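You operate a simulated robot arm through the tools that you are given. There is no shell and no other tool.

You run a simulated robot arm. Do the job below in one go: nothing can be reset, and whatever is moved stays where it is left.

TASK
Tap both bricks on the green table and put a yellow crayon patch on the dull one.
Fine: the ring meter tells; put hammer and crayon back. Set down upright: what you pick out. A coat counts when it lies all over at full strength: go over it till it gets no stronger.
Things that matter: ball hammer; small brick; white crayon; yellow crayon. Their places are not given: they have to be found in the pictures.

It is judged by the outcome, as a careful person would: the job done as asked, and still so three seconds after it is handed in. It fails if anything else is knocked over, pushed out of place, dropped, spilled or broken.

THE ROBOT
A 7-joint arm with a two-finger parallel gripper, fixed in place. Base frame: the origin is at the foot of the arm, x ahead of it, y to its left, z up; the work surface is at about z = 0. Readings come in m, rad, newtons and seconds.
With the tool pointing down near the work surface it reaches from about 0.24 to 0.62 m from the base axis. Its first joint turns from -1.152 to 1.152 rad. Payload 2.6 kg.
Tool frame: the origin (TCP) lies between the finger pads and is the grasp point; the fingertips stand 0.03 m ahead of it; z points along the fingers, y is the line along which they close. Largest opening 0.094 m; finger width 0.028, thickness 0.01; the body of the gripper, 0.05 by 0.096 m, starts 0.055 m behind the TCP.
Orientation is told as [roll, pitch, yaw] about the base's x, y, z axes, in that order, counted from this pose: with the fingers straight down and closing along the base's y, the tool's x points along the base's -x, its y along +y and its z along -z.

THE INTERFACE
- The arm moves only by the tool jog_arm. Its arguments are lists of equal length, an entry for each row: "xyz": the shift along the base's x, y, z in m, a list of three; "angular": the turn, a rotation vector about the base's x, y, z in rad, a list of three; "gripper": the opening, from 0 (shut) to 1 (fully open). In form: {"xyz": [[tx, ty, tz], ...], "angular": [[rx, ry, rz], ...], "gripper": [gripper, ...]}. A call has 1 to 20 rows; each row is the pose to reach, as a shift and turn from the pose commanded when the call began. Each row takes 0.2 s and may step no farther than 0.05 m and 0.15 rad from the row before; otherwise, or with a gripper value out of range, the whole call is refused. Where a pose cannot be reached the arm comes as near as it can. A force on the tool above 40 N (or 10 N above the force at the start of the call, whichever is more), or a blocked arm, ends the call early, and 0.2 s more pass. The fingers move at their own pace (about 0.072 m/s each) and stop on an object; they squeeze with about 35 N. The grip force told is the motor's: it shows also when the fingers shut on nothing. Time passes only in rows, and 0.2 s behind the last, so rows that repeat a pose let the fingers close. It gives the time, the measured TCP pose, the force on the tool (base axes), the opening and the grip force at its end, in the units of the frame above (readings bear some noise), with the torque about the TCP (base axes, N m) and any sound that the robot's microphone picked up.
- Cameras (640 x 400 px; columns grow to the right, rows downward): "scene" is fixed at [0.0464, 0.4394, 0.5735]; the picture's right is [-0.66, -0.75, 0.00], its down [-0.37, 0.32, -0.87] and it looks along [0.66, -0.58, -0.49] (base axes); focal length 340 px, centre (320, 200). "wrist" rides on the gripper at [0.076, 0.014, -0.103] in the tool frame; the picture's right is [-0.18, 0.98, 0.00], its down [-0.75, -0.14, -0.64] and it looks along [-0.63, -0.12, 0.77] (tool axes); focal length 243 px, centre (320, 200).
- capture(camera): a new picture of that camera. The clock stands still meanwhile.
- measure_at(camera, pixels): there is no depth. For up to 12 entries [column, row, z] of the newest picture of that camera ("zoom" is the newest enlarged one), the place [x, y] in the base frame at which the ray of that pixel passes the height z, good to about 0.002 m. The clock stands still meanwhile.
- enlarge(camera, box): a new picture of the part [left, top, right, bottom] of that camera's present view, enlarged. The clock stands still meanwhile.
- sign_off(): hands the job in; it is judged then, once.

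Leave the gripper open and the arm clear of the work at the hand-in unless told otherwise.

The tools are called after "Request:" by a JSON object that holds its "fn" and its "kwargs". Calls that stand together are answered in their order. jog_arm: Moves the arm, as the interface text tells. Its arguments: {"type":"object","properties":{"xyz":{"type":"array","items":{"type":"array","items":{"type":"number"}}},"angular":{"type":"array","items":{"type":"array","items":{"type":"number"}}},"gripper":{"type":"array","items":{"type":"number"}}},"required":["xyz","angular","gripper"]} The other tools are called the same way: capture (camera) takes a picture; measure_at (camera, pixels) gives the place at which the rays of pixels pass given heights; enlarge (camera, box) takes an enlarged picture of a part of a camera's view; sign_off () hands the job in.

At the start:

```text
time_s: 0.0
eef_pos: [0.4091, -0.1229, 0.3366]
tcp_rot: [0.002, -0.002, 0.001]
force: [-0.3, 0.0, 0.6]
wrist_torque: [-0.03, 0.04, -0.02]
finger_gap: 0.0942
finger_force: 0.0
```

scene: 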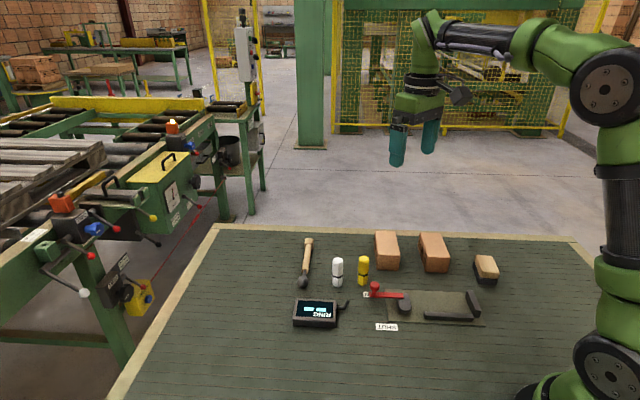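
wrist: 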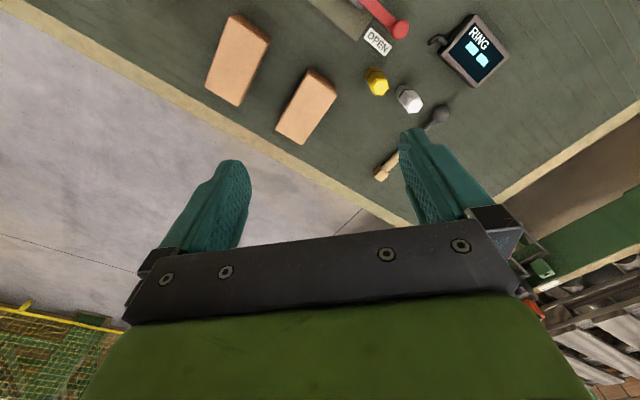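

I can see a green table with a hammer (about 305,265), a white crayon (338,272), a yellow crayon (363,270), two large bricks (386,250 and 434,252), a small two-tone block (486,268), a ring meter (316,313) and a clamp-like fixture (430,305). I'll enlarge these to see them better.

Request:
{"fn": "enlarge", "kwargs": {"camera": "scene", "box": [280, 220, 400, 295]}}

Request:
{"fn": "enlarge", "kwargs": {"camera": "scene", "box": [360, 220, 520, 320]}}

Request:
{"fn": "enlarge", "kwargs": {"camera": "scene", "box": [280, 270, 440, 370]}}

Request:
{"fn": "enlarge", "kwargs": {"camera": "wrist", "box": [180, 0, 540, 225]}}

```text
5.33 times, centred on (340, 258) of scene
```

zoom: 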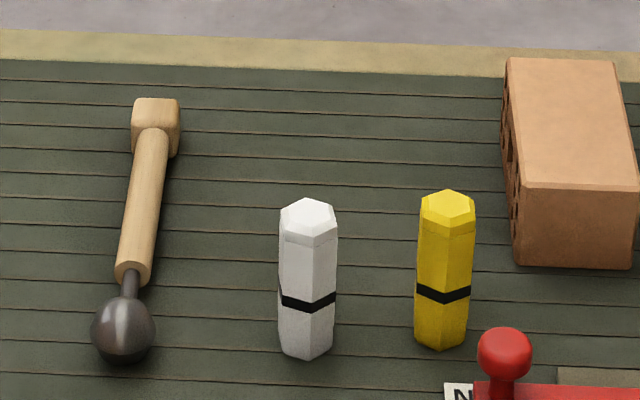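

```text
4.00 times, centred on (440, 270) of scene
```

zoom: 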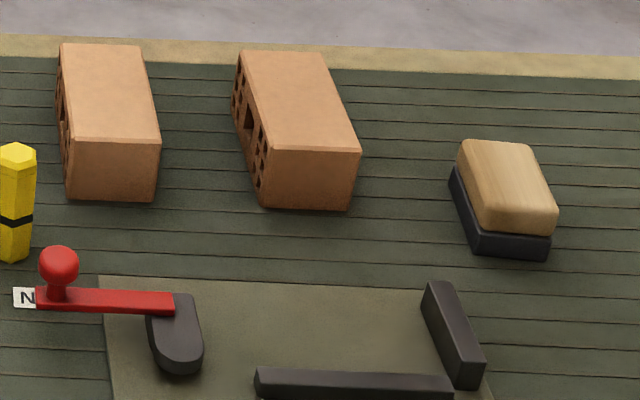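

```text
4.00 times, centred on (360, 320) of scene
```

zoom: 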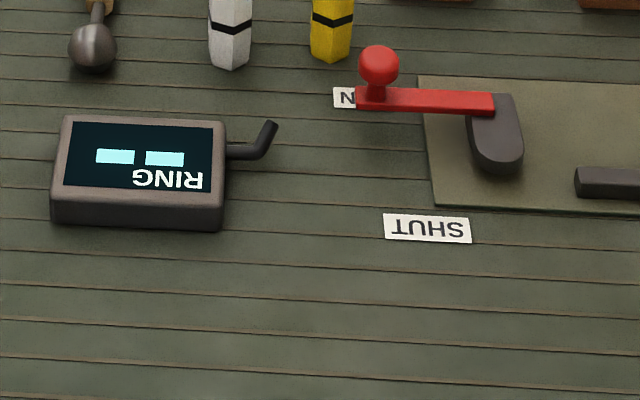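

```text
1.78 times, centred on (360, 112) of wrist
```

zoom: 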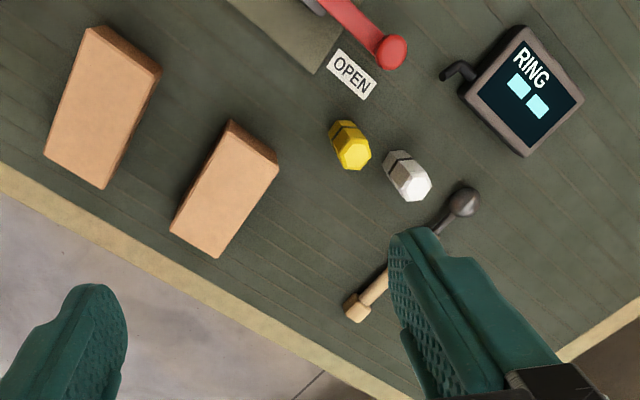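

The two hollow bricks look alike, so only the sound of the taps will tell them apart. The block at (486,268) looks like a felt eraser. I'll measure the main objects in the scene picture.

Request:
{"fn": "measure_at", "kwargs": {"camera": "scene", "pixels": [[303.1, 281.9, 0.015], [306, 262, 0.015], [309.3, 243.4, 0.015], [337.2, 285.6, 0.0], [337.8, 260, 0.08], [362.7, 284.3, 0.0], [363.8, 258.4, 0.08], [377.5, 269.5, 0.0], [398.3, 270.5, 0.0], [425.5, 271.8, 0.0], [446.8, 272.5, 0.0], [486, 270, 0.03]]}}

Request:
{"fn": "measure_at", "kwargs": {"camera": "wrist", "pixels": [[376, 80, 0.08], [410, 98, 0.08], [437, 115, 0.015], [381, 173, 0.015], [233, 16, 0.06], [269, 40, 0.06], [236, 105, 0.06], [206, 87, 0.06], [311, 68, 0.06], [335, 94, 0.06], [302, 144, 0.06], [276, 128, 0.06]]}}

```text
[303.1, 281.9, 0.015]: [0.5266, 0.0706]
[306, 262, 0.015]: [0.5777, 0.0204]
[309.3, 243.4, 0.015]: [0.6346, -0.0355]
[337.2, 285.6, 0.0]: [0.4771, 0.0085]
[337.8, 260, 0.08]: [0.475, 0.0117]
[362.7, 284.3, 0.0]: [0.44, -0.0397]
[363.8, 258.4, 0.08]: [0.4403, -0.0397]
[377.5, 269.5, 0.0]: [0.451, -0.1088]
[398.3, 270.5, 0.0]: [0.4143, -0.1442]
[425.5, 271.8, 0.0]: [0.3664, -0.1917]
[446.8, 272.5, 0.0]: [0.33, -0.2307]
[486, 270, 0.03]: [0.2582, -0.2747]
```

```text
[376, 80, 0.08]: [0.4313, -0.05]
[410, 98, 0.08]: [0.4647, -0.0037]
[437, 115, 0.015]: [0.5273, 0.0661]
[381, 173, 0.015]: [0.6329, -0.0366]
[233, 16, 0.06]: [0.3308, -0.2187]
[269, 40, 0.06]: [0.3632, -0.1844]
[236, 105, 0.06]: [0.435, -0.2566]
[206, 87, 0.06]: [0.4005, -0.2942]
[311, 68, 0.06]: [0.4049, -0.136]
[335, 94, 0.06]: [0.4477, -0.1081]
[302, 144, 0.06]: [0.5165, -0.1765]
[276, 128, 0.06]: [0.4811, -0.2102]
```

Both cameras agree on positions. The hammer's ball is near (0.527, 0.068) and its handle end near (0.634, -0.036). Brick A is centred near (0.463, -0.158) and brick B near (0.382, -0.239). Before moving, I'll enlarge the brick tops and the hammer in the wrist view.

Request:
{"fn": "enlarge", "kwargs": {"camera": "wrist", "box": [190, 0, 350, 150]}}

Request:
{"fn": "enlarge", "kwargs": {"camera": "scene", "box": [290, 230, 330, 295]}}

Request:
{"fn": "enlarge", "kwargs": {"camera": "scene", "box": [290, 295, 350, 330]}}

```text
2.67 times, centred on (270, 75) of wrist
```

zoom: 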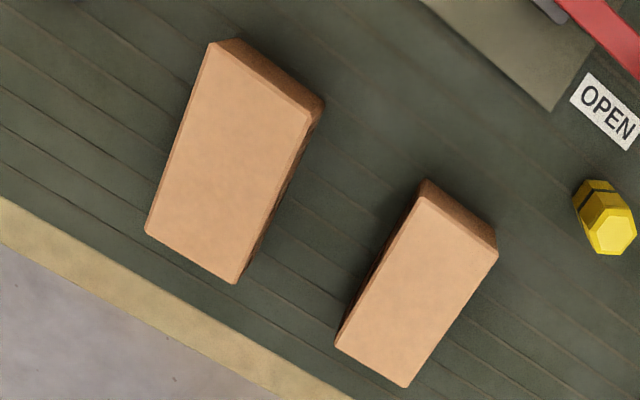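

```text
6.15 times, centred on (310, 262) of scene
```

zoom: 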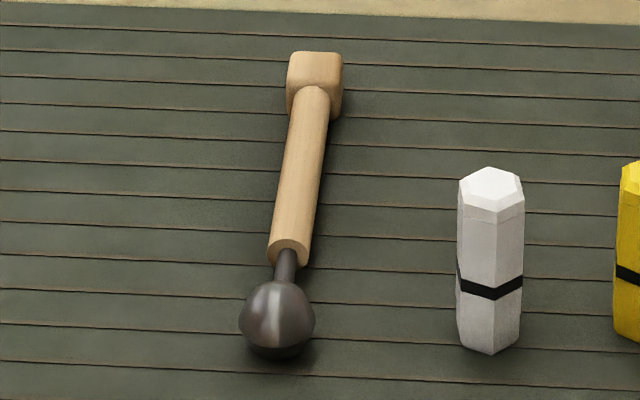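

```text
10.67 times, centred on (320, 312) of scene
```

zoom: 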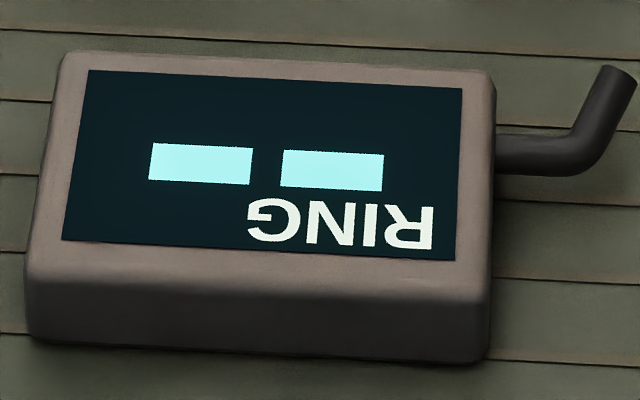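

The meter shows two dashes, so it has no reading yet. I'll measure points along the hammer handle and then move to look from above.

Request:
{"fn": "measure_at", "kwargs": {"camera": "scene", "pixels": [[303.2, 281.5, 0.0147], [304.8, 269.3, 0.014], [306.8, 257.1, 0.013], [308.6, 246, 0.012], [309.2, 242.5, 0.011]]}}

Request:
{"fn": "jog_arm", "kwargs": {"xyz": [[0.03, 0.025, 0], [0.06, 0.05, -0.01], [0.09, 0.075, -0.02], [0.12, 0.1, -0.03], [0.14, 0.125, -0.04], [0.15, 0.14, -0.06], [0.16, 0.15, -0.09], [0.16, 0.15, -0.1]], "angular": [[0, 0, -0.1], [0, 0, -0.2], [0, 0, -0.3], [0, 0, -0.4], [0, 0, -0.5], [0, 0, -0.6], [0, 0, -0.7], [0, 0, -0.785]], "gripper": [1, 1, 1, 1, 1, 1, 1, 1]}}

```text
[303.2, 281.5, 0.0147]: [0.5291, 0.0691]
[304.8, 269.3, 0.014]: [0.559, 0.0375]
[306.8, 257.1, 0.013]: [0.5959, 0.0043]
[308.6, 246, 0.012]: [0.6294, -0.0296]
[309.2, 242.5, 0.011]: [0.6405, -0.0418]
```

```text
time_s: 1.8
eef_pos: [0.5684, 0.0276, 0.2368]
tcp_rot: [0.001, -0.002, -0.785]
force: [-0.7, -0.4, -0.2]
wrist_torque: [0.01, -0.01, 0.04]
finger_gap: 0.0938
finger_force: 0.0
```

The arm is above the hammer with yaw at -45°. I'll take a wrist picture to place the handle accurately.

Request:
{"fn": "capture", "kwargs": {"camera": "wrist"}}

Request:
{"fn": "capture", "kwargs": {"camera": "scene"}}

```text
taken
```

wrist: 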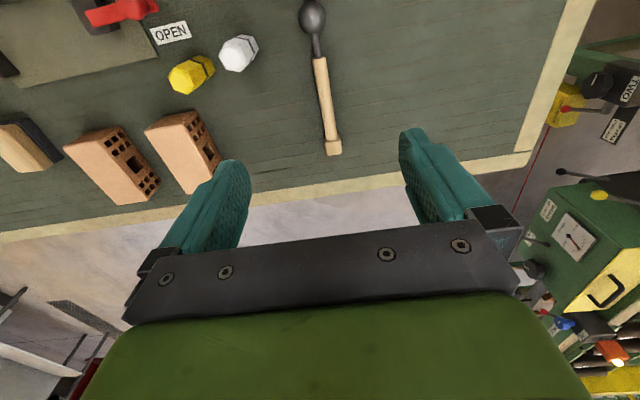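

```text
taken
```

scene: 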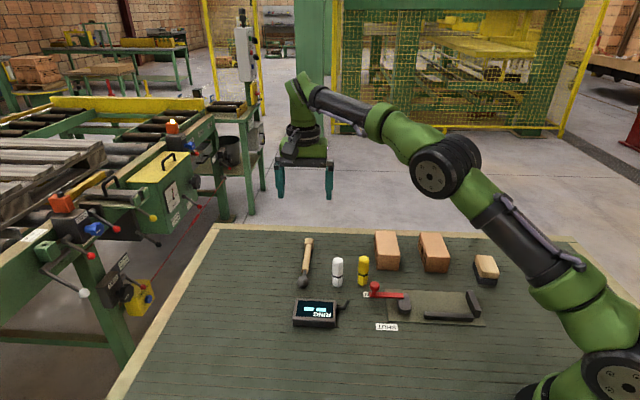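

The hammer lies upright in this view, from the ball at (312,15) to the end block at (333,147). I'll measure along it from this camera as well.

Request:
{"fn": "measure_at", "kwargs": {"camera": "wrist", "pixels": [[312, 15, 0.0147], [319, 60, 0.014], [325, 100, 0.013], [331, 135, 0.012], [333, 147, 0.011], [239, 53, 0.075], [192, 73, 0.075]]}}

Request:
{"fn": "enlarge", "kwargs": {"camera": "wrist", "box": [260, 0, 390, 170]}}

```text
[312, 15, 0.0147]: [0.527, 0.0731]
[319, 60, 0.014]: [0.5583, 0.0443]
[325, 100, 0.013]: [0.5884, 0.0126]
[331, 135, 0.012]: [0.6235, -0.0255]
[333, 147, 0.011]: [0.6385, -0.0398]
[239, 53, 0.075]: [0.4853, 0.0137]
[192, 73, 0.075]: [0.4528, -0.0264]
```

```text
2.35 times, centred on (325, 85) of wrist
```

zoom: 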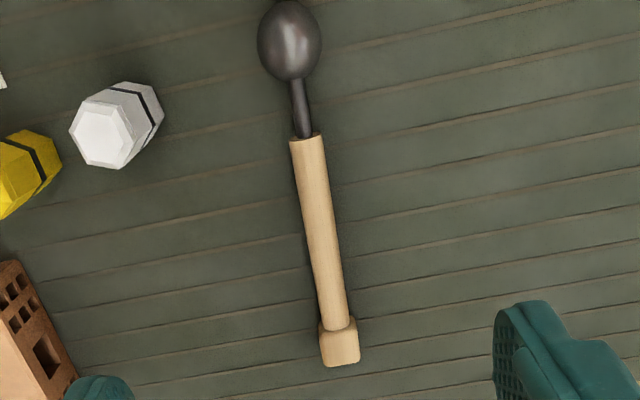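

Both cameras put the handle line from (0.528, 0.071) to (0.640, -0.041), at -45°. I'll grip near the front of the handle at (0.576, 0.023), with the TCP coming down to about z = 0.035.

Request:
{"fn": "jog_arm", "kwargs": {"xyz": [[0.004, -0.002, -0.04], [0.007, -0.0043, -0.085], [0.007, -0.0043, -0.13], [0.007, -0.0043, -0.165], [0.007, -0.0043, -0.185], [0.007, -0.0043, -0.196], [0.007, -0.0043, -0.2015], [0.007, -0.0043, -0.2015]], "angular": [[0, 0, 0], [0, 0, 0], [0, 0, 0], [0, 0, 0], [0, 0, 0], [0, 0, 0], [0, 0, 0], [0, 0, 0]], "gripper": [1, 1, 0.8, 0.6, 0.6, 0.6, 0.6, 0.6]}}

Request:
{"fn": "capture", "kwargs": {"camera": "wrist"}}

Request:
{"fn": "enlarge", "kwargs": {"camera": "scene", "box": [270, 210, 390, 300]}}

```text
time_s: 3.6
eef_pos: [0.5761, 0.022, 0.0352]
tcp_rot: [0.0, 0.0, -0.786]
force: [-0.3, -0.1, -0.1]
wrist_torque: [-0.01, -0.01, -0.03]
finger_gap: 0.0564
finger_force: 0.0
```

```text
taken
```

wrist: 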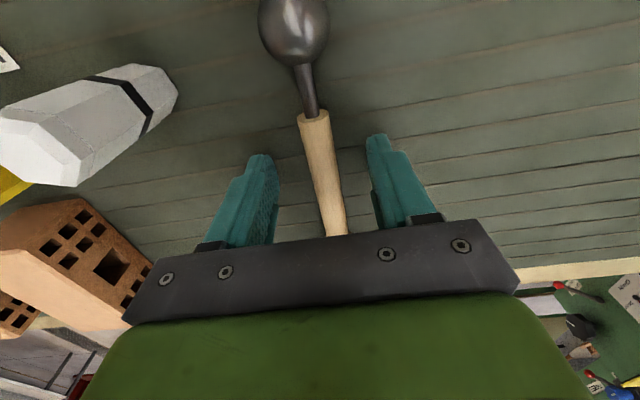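

```text
4.44 times, centred on (330, 255) of scene
```

zoom: 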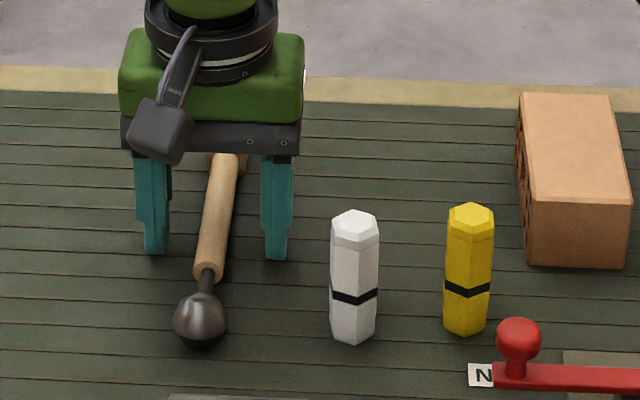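

The handle is centred between the fingers and the tips are about 5 mm above the table. I'll close the gripper and then lift gently.

Request:
{"fn": "jog_arm", "kwargs": {"xyz": [[0, 0, -0.001], [0, 0, -0.001], [0, 0, -0.001], [0, 0, -0.001], [0, 0, -0.001]], "angular": [[0, 0, 0], [0, 0, 0], [0, 0, 0], [0, 0, 0], [0, 0, 0]], "gripper": [0.4, 0.2, 0, 0, 0]}}

```text
time_s: 4.8
eef_pos: [0.575, 0.0229, 0.0344]
tcp_rot: [0.002, 0.0, -0.787]
force: [-0.4, -0.1, 1.6]
wrist_torque: [-0.02, -0.01, 0.0]
finger_gap: 0.016
finger_force: 35.4
```

The gripper holds the handle, with a gap of 0.016 m at 35 N. I'll lift straight up by 0.13 m.

Request:
{"fn": "jog_arm", "kwargs": {"xyz": [[0, 0, 0.01], [0, 0, 0.03], [0, 0, 0.06], [0, 0, 0.09], [0, 0, 0.12], [0, 0, 0.13]], "angular": [[0, 0, 0], [0, 0, 0], [0, 0, 0], [0, 0, 0], [0, 0, 0], [0, 0, 0]], "gripper": [0, 0, 0, 0, 0, 0]}}

Request:
{"fn": "capture", "kwargs": {"camera": "wrist"}}

Request:
{"fn": "capture", "kwargs": {"camera": "scene"}}

```text
time_s: 6.2
eef_pos: [0.5748, 0.0229, 0.163]
tcp_rot: [0.003, -0.003, -0.786]
force: [0.4, -0.6, -1.4]
wrist_torque: [0.01, 0.04, 0.01]
finger_gap: 0.0163
finger_force: 34.8
```

```text
taken
```

wrist: 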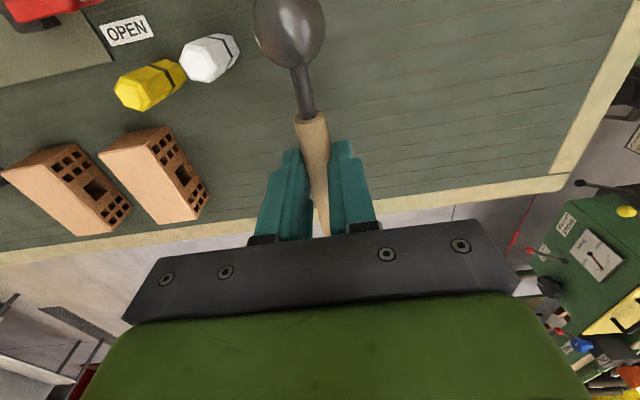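

```text
taken
```

scene: 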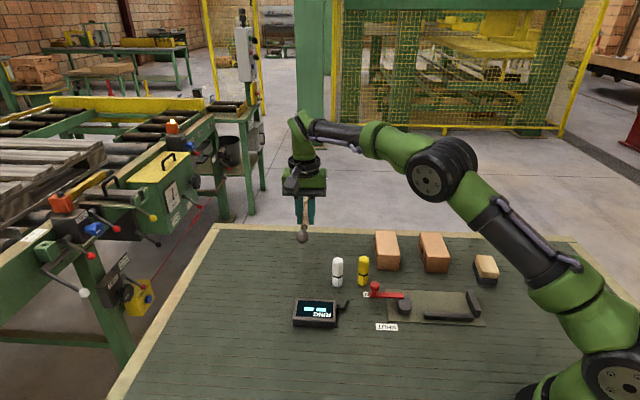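

The hammer is held firmly, with its ball out ahead at about (305,237) in the scene. Next I'll measure the brick tops more precisely before tapping.

Request:
{"fn": "enlarge", "kwargs": {"camera": "scene", "box": [365, 222, 461, 282]}}

Request:
{"fn": "enlarge", "kwargs": {"camera": "wrist", "box": [0, 110, 224, 250]}}

```text
6.67 times, centred on (413, 252) of scene
```

zoom: 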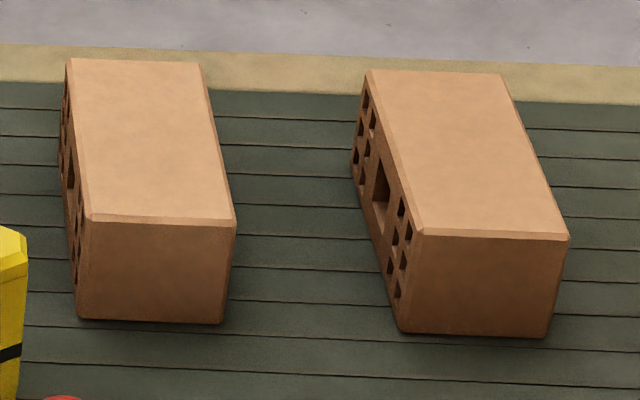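

```text
2.86 times, centred on (112, 180) of wrist
```

zoom: 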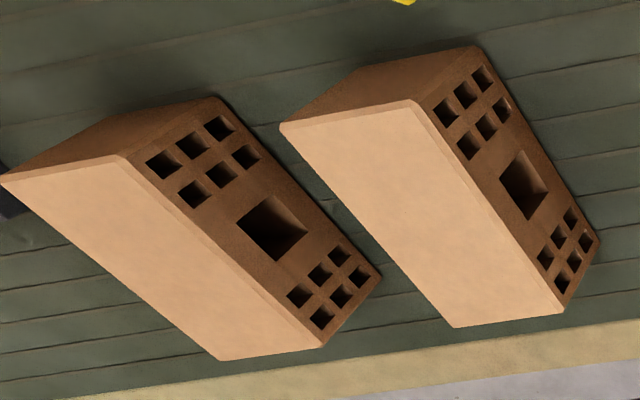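

I'll measure the top corners at a few assumed heights and match them against the bottom corners.

Request:
{"fn": "measure_at", "kwargs": {"camera": "scene", "pixels": [[375.2, 230.7, 0.055], [395, 231.3, 0.055], [400.4, 255.3, 0.055], [378.5, 254.5, 0.055], [376.5, 269.9, 0], [398.3, 270.6, 0], [420.5, 232.5, 0.055], [440.7, 233.2, 0.055], [450.2, 257.5, 0.055], [428, 256.8, 0.055], [425.3, 271.9, 0], [447.2, 272.7, 0]]}}

Request:
{"fn": "measure_at", "kwargs": {"camera": "scene", "pixels": [[400.4, 255.3, 0.05], [378.5, 254.5, 0.05], [450.2, 257.5, 0.05], [428, 256.8, 0.05], [400.4, 255.3, 0.06], [378.5, 254.5, 0.06], [450.2, 257.5, 0.06], [428, 256.8, 0.06]]}}

Request:
{"fn": "measure_at", "kwargs": {"camera": "zoom", "pixels": [[282, 123, 0.055], [418, 105, 0.055], [565, 310, 0.055], [453, 326, 0.055], [3, 180, 0.055], [118, 158, 0.055], [322, 347, 0.055], [222, 360, 0.055], [479, 47, 0], [600, 242, 0]]}}

```text
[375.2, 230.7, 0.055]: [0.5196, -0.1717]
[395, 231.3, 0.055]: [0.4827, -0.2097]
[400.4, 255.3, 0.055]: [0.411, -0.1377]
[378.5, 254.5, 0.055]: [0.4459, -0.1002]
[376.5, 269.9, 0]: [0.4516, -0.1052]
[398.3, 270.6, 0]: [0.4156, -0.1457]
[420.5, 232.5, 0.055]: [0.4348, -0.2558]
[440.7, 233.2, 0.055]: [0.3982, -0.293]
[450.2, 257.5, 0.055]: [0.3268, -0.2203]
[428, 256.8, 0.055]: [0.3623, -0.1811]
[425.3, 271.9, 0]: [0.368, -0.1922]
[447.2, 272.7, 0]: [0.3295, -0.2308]
```

```text
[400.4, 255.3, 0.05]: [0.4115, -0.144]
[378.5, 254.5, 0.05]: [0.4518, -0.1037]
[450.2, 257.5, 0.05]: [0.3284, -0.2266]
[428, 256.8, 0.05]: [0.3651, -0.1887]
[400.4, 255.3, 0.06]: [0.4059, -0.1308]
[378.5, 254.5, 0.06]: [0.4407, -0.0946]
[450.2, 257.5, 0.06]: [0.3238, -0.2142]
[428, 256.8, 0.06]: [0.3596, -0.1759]
```

```text
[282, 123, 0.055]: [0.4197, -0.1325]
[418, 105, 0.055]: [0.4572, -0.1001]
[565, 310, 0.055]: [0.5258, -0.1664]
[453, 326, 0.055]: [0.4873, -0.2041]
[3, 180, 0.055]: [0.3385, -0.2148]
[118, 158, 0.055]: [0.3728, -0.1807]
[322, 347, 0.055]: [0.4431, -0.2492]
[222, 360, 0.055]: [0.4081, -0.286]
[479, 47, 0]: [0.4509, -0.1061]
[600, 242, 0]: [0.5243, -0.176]
```

The brick tops come out at about z = 0.050, with brick A centred near (0.469, -0.160) and brick B near (0.385, -0.246). I'll carry the hammer over brick A, tilting it 0.4 rad ball-down so that only the ball can reach the brick.

Request:
{"fn": "jog_arm", "kwargs": {"xyz": [[-0.005, -0.03, 0.01], [-0.015, -0.07, 0.01], [-0.028, -0.11, 0.01], [-0.042, -0.15, 0.01], [-0.056, -0.19, 0.005], [-0.0681, -0.2218, 0], [-0.0681, -0.2218, -0.02], [-0.0681, -0.2218, -0.02]], "angular": [[0, 0, 0], [-0.05, -0.05, 0], [-0.11, -0.11, 0], [-0.17, -0.17, 0], [-0.23, -0.23, 0], [-0.283, -0.283, 0], [-0.283, -0.283, 0], [-0.283, -0.283, 0]], "gripper": [0, 0, 0, 0, 0, 0, 0, 0]}}

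Request:
{"fn": "capture", "kwargs": {"camera": "wrist"}}

Request:
{"fn": "enlarge", "kwargs": {"camera": "scene", "box": [320, 170, 480, 290]}}

```text
time_s: 8.0
eef_pos: [0.5086, -0.1995, 0.1443]
tcp_rot: [0.002, -0.401, -0.784]
force: [0.4, -0.1, -1.5]
wrist_torque: [-0.01, 0.02, -0.01]
finger_gap: 0.0162
finger_force: 35.3
```

```text
taken
```

wrist: 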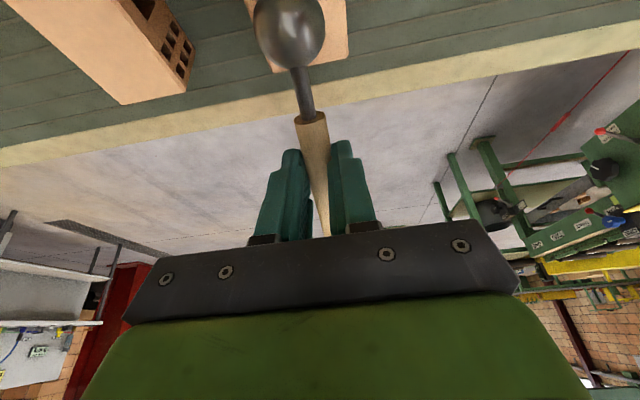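

```text
3.33 times, centred on (400, 230) of scene
```

zoom: 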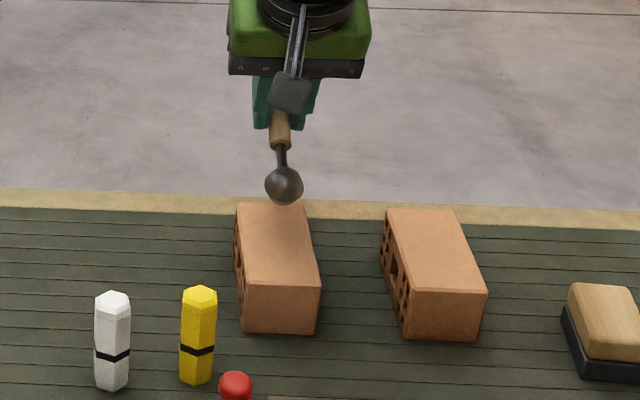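

The ball is at about (389,226) in the scene. I'll check where that pixel lies at the height I expect.

Request:
{"fn": "measure_at", "kwargs": {"camera": "zoom", "pixels": [[283.5, 185.5, 0.1], [283.5, 185.5, 0.095], [283.5, 185.5, 0.105]]}}

```text
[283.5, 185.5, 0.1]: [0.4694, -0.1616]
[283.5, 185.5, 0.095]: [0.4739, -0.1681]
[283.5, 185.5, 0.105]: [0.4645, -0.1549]
```

The ball is right over the centre of brick A, at (0.469, -0.161). Its underside is about 35 mm above the brick. Now I'll give a short light tap and lift straight away.

Request:
{"fn": "jog_arm", "kwargs": {"xyz": [[0, 0, -0.012], [0, 0, -0.024], [0, 0, -0.0375], [0, 0, -0.02], [0, 0, 0], [0, 0, 0.005]], "angular": [[0, 0, 0], [0, 0, 0], [0, 0, 0], [0, 0, 0], [0, 0, 0], [0, 0, 0]], "gripper": [0, 0, 0, 0, 0, 0]}}

Request:
{"fn": "enlarge", "kwargs": {"camera": "scene", "box": [290, 295, 350, 330]}}

Request:
{"fn": "enlarge", "kwargs": {"camera": "scene", "box": [320, 170, 480, 290]}}

```text
time_s: 9.4
eef_pos: [0.5083, -0.199, 0.1494]
tcp_rot: [-0.001, -0.401, -0.786]
force: [0.3, -0.1, -1.5]
wrist_torque: [0.03, 0.03, 0.0]
finger_gap: 0.016
finger_force: 35.1
```

```text
10.67 times, centred on (320, 312) of scene
```

zoom: 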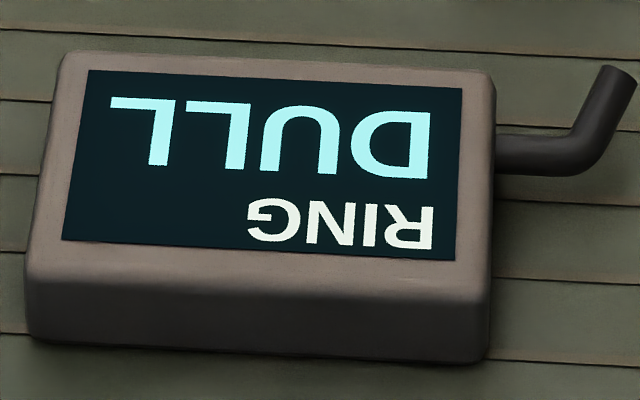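

```text
3.33 times, centred on (400, 230) of scene
```

zoom: 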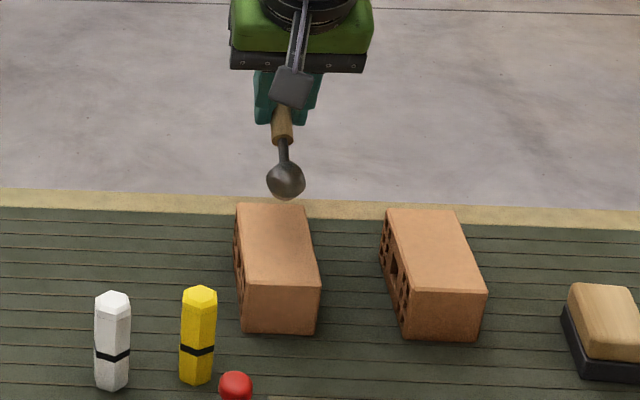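

The meter, read upside down, shows "DULL" for brick A, and the brick hasn't moved. Next I'll move to brick B at the same height and tap it just the same way.

Request:
{"fn": "jog_arm", "kwargs": {"xyz": [[-0.021, -0.0214, 0], [-0.042, -0.0428, 0], [-0.063, -0.0642, 0], [-0.0843, -0.0857, 0], [-0.0843, -0.0857, -0.005], [-0.0843, -0.0857, -0.005]], "angular": [[0, 0, 0], [0, 0, 0], [0, 0, 0], [0, 0, 0], [0, 0, 0], [0, 0, 0]], "gripper": [0, 0, 0, 0, 0, 0]}}

Request:
{"fn": "enlarge", "kwargs": {"camera": "scene", "box": [320, 170, 480, 290]}}

```text
time_s: 10.8
eef_pos: [0.4234, -0.2844, 0.1453]
tcp_rot: [0.001, -0.4, -0.786]
force: [0.0, -0.4, -1.6]
wrist_torque: [0.01, 0.01, -0.01]
finger_gap: 0.0163
finger_force: 34.4
```

```text
3.33 times, centred on (400, 230) of scene
```

zoom: 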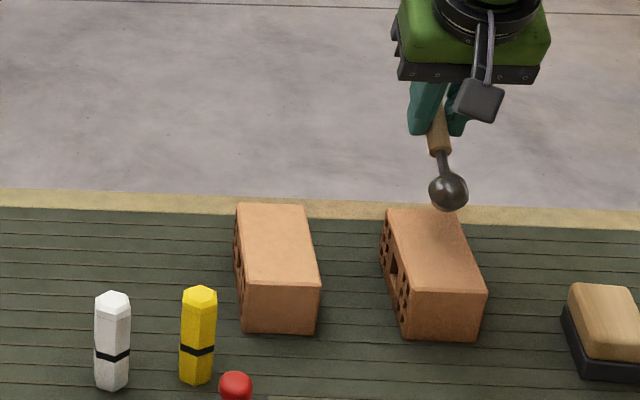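

The ball hangs over the middle of brick B at about (449,192) in the zoom. I'll make the same tap here.

Request:
{"fn": "jog_arm", "kwargs": {"xyz": [[0, 0, -0.012], [0, 0, -0.024], [0, 0, -0.0375], [0, 0, -0.02], [0, 0, 0], [0, 0, 0.005]], "angular": [[0, 0, 0], [0, 0, 0], [0, 0, 0], [0, 0, 0], [0, 0, 0], [0, 0, 0]], "gripper": [0, 0, 0, 0, 0, 0]}}

Request:
{"fn": "enlarge", "kwargs": {"camera": "scene", "box": [290, 295, 350, 330]}}

Request:
{"fn": "enlarge", "kwargs": {"camera": "scene", "box": [320, 170, 480, 290]}}

```text
time_s: 12.2
eef_pos: [0.4217, -0.2854, 0.1507]
tcp_rot: [0.0, -0.4, -0.787]
force: [0.5, 0.2, -1.5]
wrist_torque: [0.06, -0.02, -0.02]
finger_gap: 0.0161
finger_force: 34.8
```

```text
10.67 times, centred on (320, 312) of scene
```

zoom: 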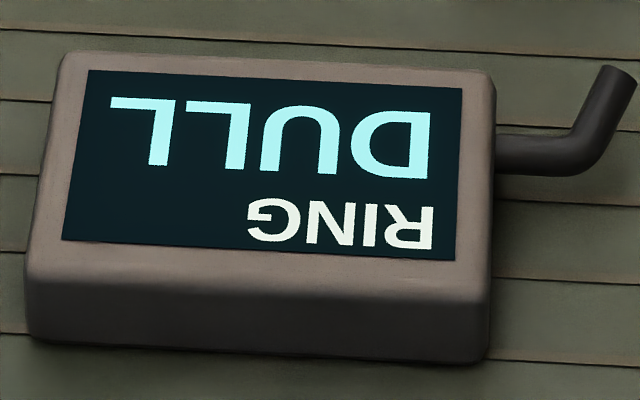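

```text
3.33 times, centred on (400, 230) of scene
```

zoom: 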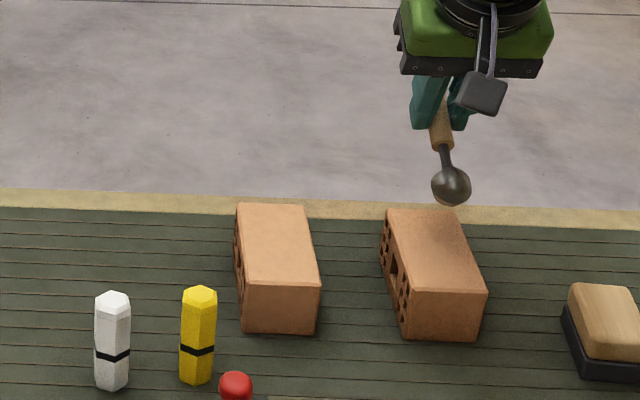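

The meter still shows "DULL". Either the reading was left over because this tap didn't quite reach brick B, or the tap was too soft to count. I'll tap B again slightly deeper and more briskly.

Request:
{"fn": "jog_arm", "kwargs": {"xyz": [[0, 0, -0.01], [0, 0, -0.025], [0, 0, -0.045], [0, 0, -0.025], [0, 0, 0], [0, 0, 0]], "angular": [[0, 0, 0], [0, 0, 0], [0, 0, 0], [0, 0, 0], [0, 0, 0], [0, 0, 0]], "gripper": [0, 0, 0, 0, 0, 0]}}

Request:
{"fn": "enlarge", "kwargs": {"camera": "scene", "box": [290, 295, 350, 330]}}

Request:
{"fn": "enlarge", "kwargs": {"camera": "scene", "box": [320, 170, 480, 290]}}

```text
time_s: 13.6
eef_pos: [0.4228, -0.2833, 0.1503]
tcp_rot: [-0.001, -0.402, -0.786]
force: [-0.2, -0.2, -1.8]
wrist_torque: [0.04, 0.05, -0.02]
finger_gap: 0.0159
finger_force: 35.2
```

```text
10.67 times, centred on (320, 312) of scene
```

zoom: 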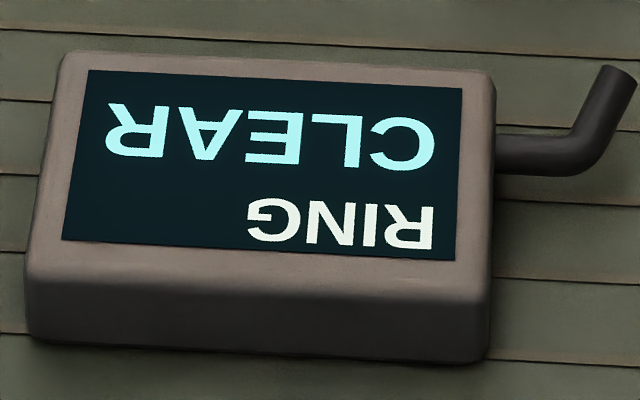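

```text
3.33 times, centred on (400, 230) of scene
```

zoom: 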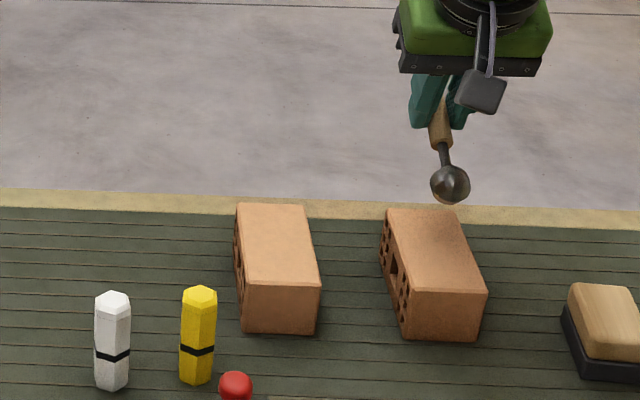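

Brick B reads "CLEAR" on the firmer tap. To compare fairly, I'll go back and tap brick A with that same firmness.

Request:
{"fn": "jog_arm", "kwargs": {"xyz": [[0.021, 0.0214, 0], [0.042, 0.0428, 0], [0.063, 0.0642, 0], [0.0843, 0.0857, 0], [0.0843, 0.0857, 0], [0.0843, 0.0857, -0.01], [0.0843, 0.0857, -0.025], [0.0843, 0.0857, -0.045], [0.0843, 0.0857, -0.025], [0.0843, 0.0857, 0], [0.0843, 0.0857, 0]], "angular": [[0, 0, 0], [0, 0, 0], [0, 0, 0], [0, 0, 0], [0, 0, 0], [0, 0, 0], [0, 0, 0], [0, 0, 0], [0, 0, 0], [0, 0, 0], [0, 0, 0]], "gripper": [0, 0, 0, 0, 0, 0, 0, 0, 0, 0, 0]}}

Request:
{"fn": "enlarge", "kwargs": {"camera": "scene", "box": [290, 295, 350, 330]}}

Request:
{"fn": "enlarge", "kwargs": {"camera": "scene", "box": [320, 170, 480, 290]}}

Request:
{"fn": "capture", "kwargs": {"camera": "wrist"}}

```text
time_s: 16.0
eef_pos: [0.5081, -0.1974, 0.1507]
tcp_rot: [0.0, -0.401, -0.785]
force: [0.7, -0.3, -0.5]
wrist_torque: [0.05, 0.01, 0.0]
finger_gap: 0.016
finger_force: 35.2
```

```text
10.67 times, centred on (320, 312) of scene
```

zoom: 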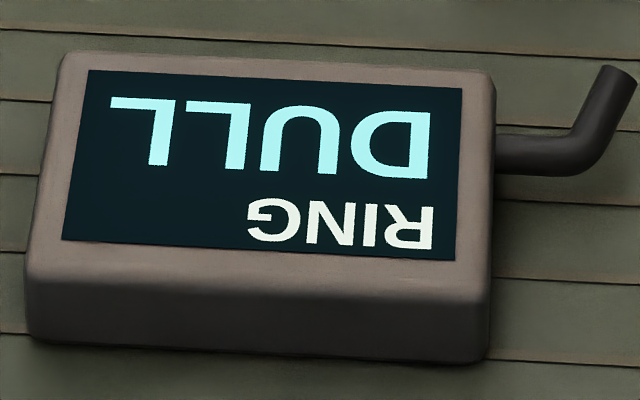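

```text
3.33 times, centred on (400, 230) of scene
```

zoom: 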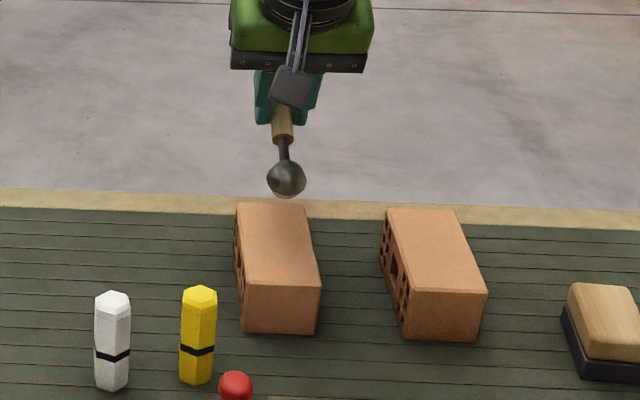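

```text
taken
```

wrist: 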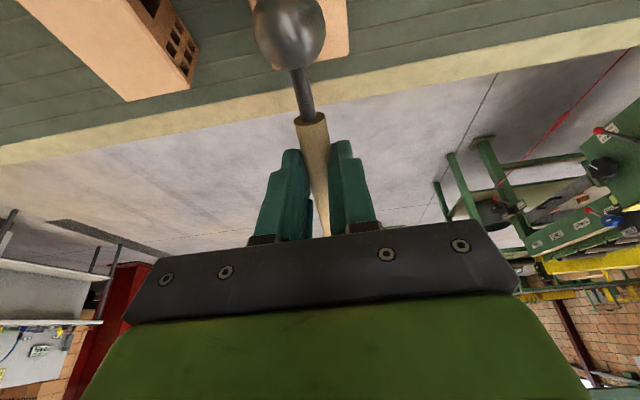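

The result is confirmed: brick A (left in the scene view) is dull and brick B is clear. Next I'll return the hammer by raising it, carrying it back over its place and levelling it.

Request:
{"fn": "jog_arm", "kwargs": {"xyz": [[0, 0, 0.03], [0.01, 0.03, 0.035], [0.022, 0.07, 0.035], [0.035, 0.11, 0.035], [0.048, 0.15, 0.03], [0.06, 0.19, 0.02], [0.0681, 0.2218, 0.01], [0.0681, 0.2218, -0.02], [0.0681, 0.2218, -0.05], [0.0681, 0.2218, -0.07], [0.0681, 0.2218, -0.07]], "angular": [[0, 0, 0], [0.05, 0.05, 0], [0.1, 0.1, 0], [0.15, 0.15, 0], [0.2, 0.2, 0], [0.25, 0.25, 0], [0.283, 0.283, 0], [0.283, 0.283, 0], [0.283, 0.283, 0], [0.283, 0.283, 0], [0.283, 0.283, 0]], "gripper": [0, 0, 0, 0, 0, 0, 0, 0, 0, 0, 0]}}

Request:
{"fn": "capture", "kwargs": {"camera": "wrist"}}

Request:
{"fn": "enlarge", "kwargs": {"camera": "scene", "box": [270, 210, 390, 300]}}

```text
time_s: 18.4
eef_pos: [0.5763, 0.0234, 0.0782]
tcp_rot: [0.002, 0.0, -0.786]
force: [-0.6, -0.3, -1.3]
wrist_torque: [0.0, 0.02, -0.01]
finger_gap: 0.016
finger_force: 35.6
```

```text
taken
```

wrist: 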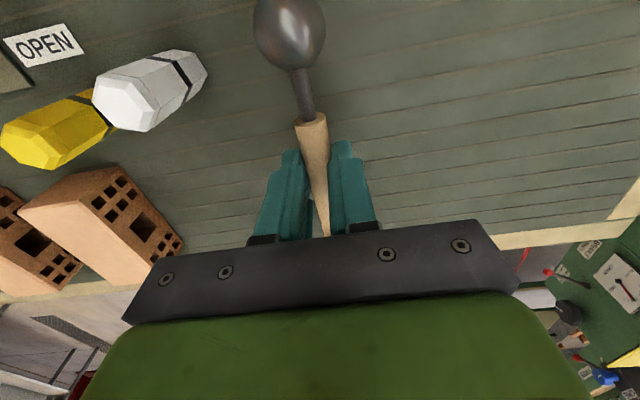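

```text
4.44 times, centred on (330, 255) of scene
```

zoom: 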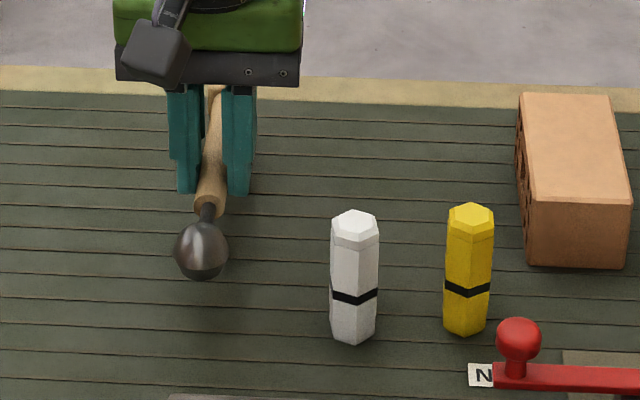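

The hammer is level over its original spot. I'll lower it to the height where it was gripped, then check the force before letting go.

Request:
{"fn": "jog_arm", "kwargs": {"xyz": [[0, 0, -0.02], [0, 0, -0.035], [0, 0, -0.041], [0, 0, -0.0435], [0, 0, -0.0445], [0, 0, -0.0445]], "angular": [[0, 0, 0], [0, 0, 0], [0, 0, 0], [0, 0, 0], [0, 0, 0], [0, 0, 0]], "gripper": [0, 0, 0, 0, 0, 0]}}

```text
time_s: 19.8
eef_pos: [0.5764, 0.0237, 0.0348]
tcp_rot: [0.003, -0.003, -0.784]
force: [-0.1, 1.8, 10.7]
wrist_torque: [-0.71, -0.76, 0.05]
finger_gap: 0.0161
finger_force: 34.6
```

The force of 10.7 N and its torque show that only the end block is touching, so the taps turned the ball end up slightly. I'll tilt the ball down by about 0.02 rad to lay it flat before releasing.

Request:
{"fn": "jog_arm", "kwargs": {"xyz": [[0, 0, 0.0005], [0, 0, 0.0005]], "angular": [[-0.014, -0.014, 0], [-0.014, -0.014, 0]], "gripper": [0, 0]}}

```text
time_s: 20.4
eef_pos: [0.5755, 0.0245, 0.034]
tcp_rot: [0.001, -0.018, -0.785]
force: [-1.3, 0.3, 6.9]
wrist_torque: [0.39, 0.42, 0.01]
finger_gap: 0.016
finger_force: 34.8
```

Now the ball is the part touching lightly, so the hammer is flat to within a millimetre. I'll open the fingers gently.

Request:
{"fn": "jog_arm", "kwargs": {"xyz": [[0, 0, 0.001], [0, 0, 0.001], [0, 0, 0.001], [0, 0, 0.001]], "angular": [[0.007, 0.007, 0], [0.007, 0.007, 0], [0.007, 0.007, 0], [0.007, 0.007, 0]], "gripper": [0.25, 0.4, 0.55, 0.6]}}

Request:
{"fn": "capture", "kwargs": {"camera": "wrist"}}

Request:
{"fn": "enlarge", "kwargs": {"camera": "scene", "box": [270, 210, 390, 300]}}

```text
time_s: 21.4
eef_pos: [0.5767, 0.0226, 0.0359]
tcp_rot: [-0.001, -0.01, -0.786]
force: [-0.2, -0.7, -0.1]
wrist_torque: [-0.02, -0.01, -0.06]
finger_gap: 0.0564
finger_force: 0.0
```

```text
taken
```

wrist: 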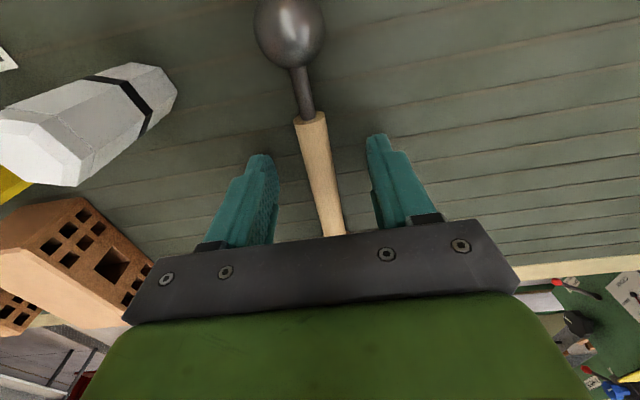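

```text
4.44 times, centred on (330, 255) of scene
```

zoom: 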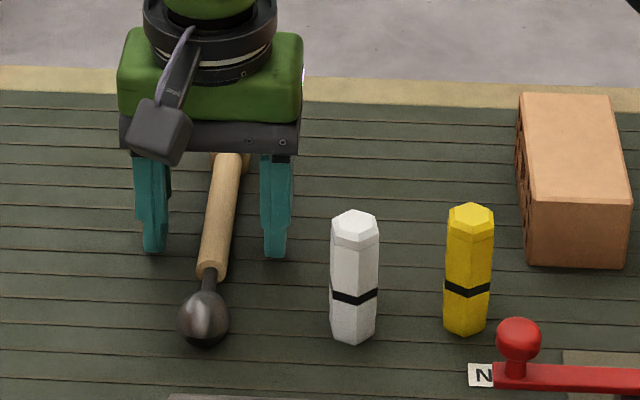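

The hammer is back where it was. I'll rise straight up with the tilt zeroed, then check the hammer and the crayons.

Request:
{"fn": "jog_arm", "kwargs": {"xyz": [[0, 0, 0.01], [0, 0, 0.04], [0, 0, 0.08], [0, 0, 0.12], [0, 0, 0.16], [0, 0, 0.19]], "angular": [[0, 0, 0], [0.007, 0.007, 0], [0.007, 0.007, 0], [0.007, 0.007, 0], [0.007, 0.007, 0], [0.007, 0.007, 0]], "gripper": [0.6, 0.6, 0.7, 0.8, 0.9, 1]}}

Request:
{"fn": "capture", "kwargs": {"camera": "scene"}}

Request:
{"fn": "enlarge", "kwargs": {"camera": "scene", "box": [290, 230, 400, 300]}}

Request:
{"fn": "enlarge", "kwargs": {"camera": "scene", "box": [345, 250, 385, 290]}}

```text
time_s: 22.8
eef_pos: [0.5755, 0.0216, 0.2258]
tcp_rot: [0.0, -0.001, -0.784]
force: [-0.5, -0.2, 0.1]
wrist_torque: [-0.03, 0.01, 0.04]
finger_gap: 0.0938
finger_force: 0.0
```

```text
taken
```

scene: 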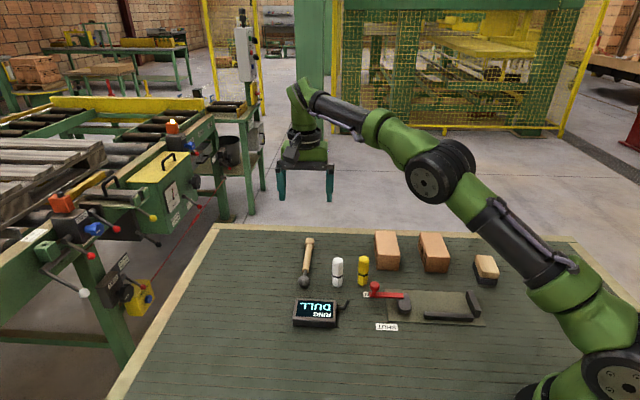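

```text
5.71 times, centred on (345, 265) of scene
```

zoom: 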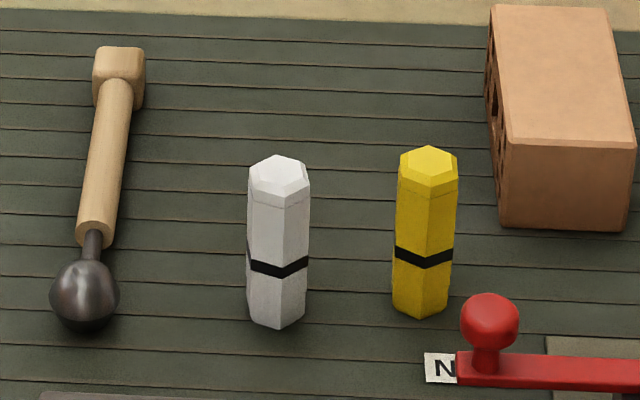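

```text
10.00 times, centred on (365, 270) of scene
```

zoom: 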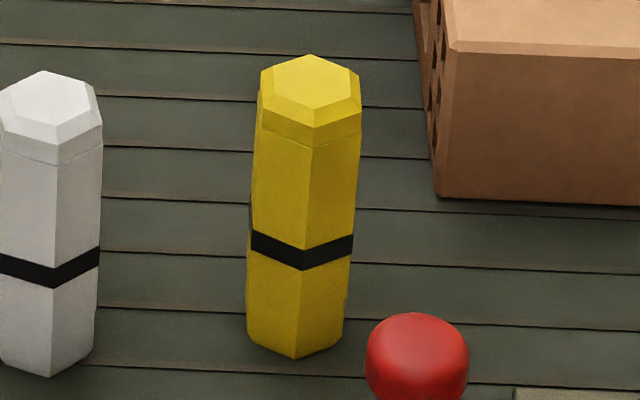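

The hammer is back exactly where it started. The yellow crayon is hexagonal and stands upright, with its top at about (364,258) and its base at about (362.5,284). I'll pin down its place and height.

Request:
{"fn": "measure_at", "kwargs": {"camera": "scene", "pixels": [[364.1, 258.2, 0.075], [364.1, 258.2, 0.08], [364.1, 258.2, 0.085], [362.5, 283.8, 0], [362.7, 285.8, 0], [337.6, 260, 0.08], [375, 285, 0.04], [404, 297, 0.02]]}}

Request:
{"fn": "jog_arm", "kwargs": {"xyz": [[-0.02, -0.01, 0.01], [-0.04, -0.02, 0.01], [-0.06, -0.03, 0.01], [-0.08, -0.04, 0.01], [-0.1, -0.048, 0.01], [-0.12, -0.056, 0.01], [-0.135, -0.063, 0.01], [-0.135, -0.063, 0.01]], "angular": [[0, 0, 0.14], [0, 0, 0.28], [0, 0, 0.42], [0, 0, 0.56], [0, 0, 0.7], [0, 0, 0.84], [0, 0, 0.98], [0, 0, 1.12]], "gripper": [1, 1, 1, 1, 1, 1, 1, 1]}}

Request:
{"fn": "capture", "kwargs": {"camera": "wrist"}}

```text
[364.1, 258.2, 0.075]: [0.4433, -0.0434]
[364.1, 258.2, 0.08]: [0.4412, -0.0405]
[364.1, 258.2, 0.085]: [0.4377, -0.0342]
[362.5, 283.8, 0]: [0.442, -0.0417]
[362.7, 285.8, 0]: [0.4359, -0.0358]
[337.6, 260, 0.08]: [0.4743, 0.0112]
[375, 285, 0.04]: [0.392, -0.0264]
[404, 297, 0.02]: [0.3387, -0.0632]
```

```text
time_s: 24.6
eef_pos: [0.4411, -0.0401, 0.2345]
tcp_rot: [-0.001, -0.001, 0.339]
force: [-0.2, 0.5, -0.9]
wrist_torque: [-0.01, -0.04, -0.01]
finger_gap: 0.094
finger_force: 0.1
```

```text
taken
```

wrist: 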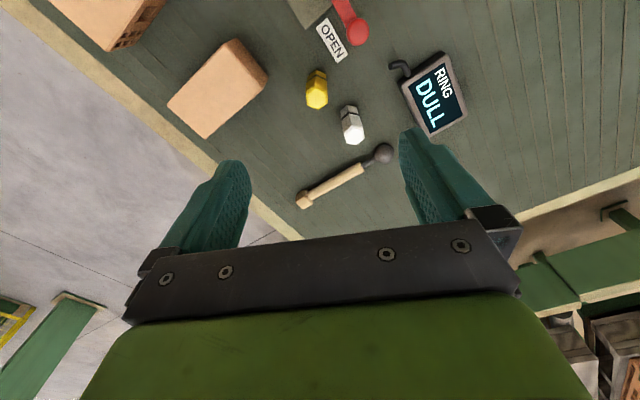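

The crayon stands at about (0.4415, -0.041) and is 0.08 m tall. I'll enlarge the wrist view to check that its flats line up with the fingers.

Request:
{"fn": "enlarge", "kwargs": {"camera": "wrist", "box": [280, 50, 380, 150]}}

Request:
{"fn": "measure_at", "kwargs": {"camera": "wrist", "pixels": [[318, 96, 0.08], [317, 72, 0], [352, 130, 0.08], [360, 32, 0.04]]}}

```text
4.00 times, centred on (330, 100) of wrist
```

zoom: 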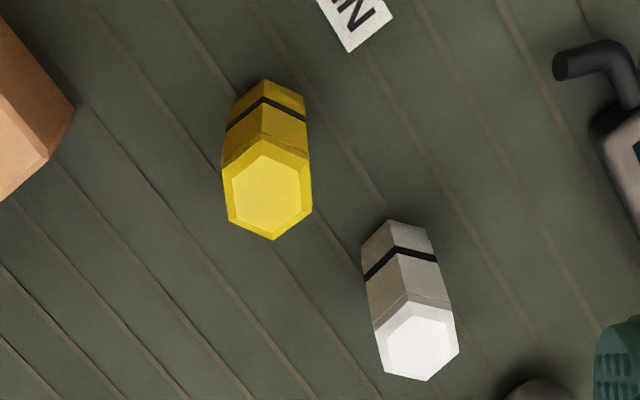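

```text
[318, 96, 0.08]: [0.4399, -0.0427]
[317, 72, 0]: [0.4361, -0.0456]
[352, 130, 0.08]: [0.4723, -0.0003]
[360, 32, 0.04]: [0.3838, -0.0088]
```

The flats face the fingers to within a few degrees. I'll turn by -0.04 rad, come down around the crayon with a partly open gripper, and stop with the TCP at z = 0.056.

Request:
{"fn": "jog_arm", "kwargs": {"xyz": [[0.0, -0.0016, -0.04], [0.0, -0.0016, -0.085], [0.0, -0.0016, -0.12], [0.0, -0.0016, -0.15], [0.0, -0.0016, -0.17], [0.0, -0.0016, -0.18], [0.0, -0.0016, -0.18]], "angular": [[0, 0, -0.04], [0, 0, -0.04], [0, 0, -0.04], [0, 0, -0.04], [0, 0, -0.04], [0, 0, -0.04], [0, 0, -0.04]], "gripper": [0.6, 0.6, 0.6, 0.6, 0.6, 0.6, 0.6]}}

Request:
{"fn": "capture", "kwargs": {"camera": "wrist"}}

Request:
{"fn": "enlarge", "kwargs": {"camera": "scene", "box": [310, 220, 420, 300]}}

```text
time_s: 26.2
eef_pos: [0.4416, -0.0422, 0.0564]
tcp_rot: [0.001, -0.002, 0.295]
force: [-0.5, 0.4, 1.0]
wrist_torque: [-0.04, 0.02, -0.02]
finger_gap: 0.0563
finger_force: 0.1
```

```text
taken
```

wrist: 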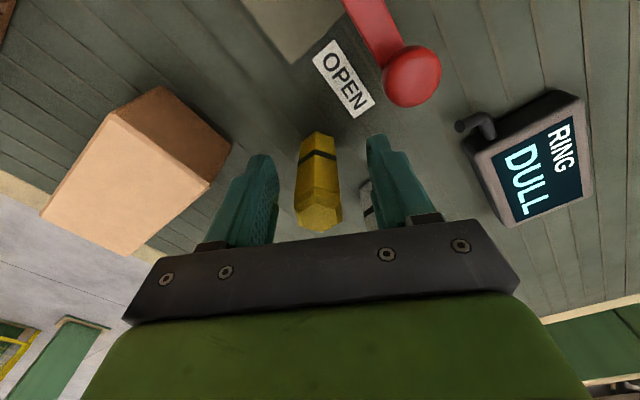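

```text
5.00 times, centred on (365, 260) of scene
```

zoom: 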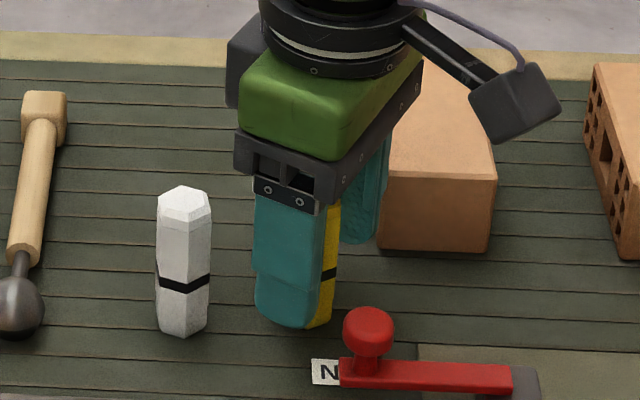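

The crayon sits between the fingers. I'll close on it.

Request:
{"fn": "jog_arm", "kwargs": {"xyz": [[0, 0, 0], [0, 0, 0], [0, 0, 0], [0, 0, 0], [0, 0, 0]], "angular": [[0, 0, 0], [0, 0, 0], [0, 0, 0], [0, 0, 0], [0, 0, 0]], "gripper": [0.4, 0.25, 0.1, 0, 0]}}

Request:
{"fn": "capture", "kwargs": {"camera": "wrist"}}

```text
time_s: 27.4
eef_pos: [0.4409, -0.0412, 0.057]
tcp_rot: [0.001, -0.004, 0.293]
force: [-0.4, -0.2, 0.2]
wrist_torque: [-0.02, -0.02, -0.01]
finger_gap: 0.0245
finger_force: 35.3
```

```text
taken
```

wrist: 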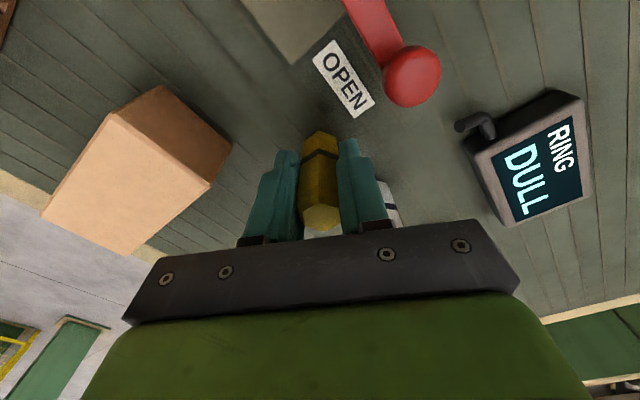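

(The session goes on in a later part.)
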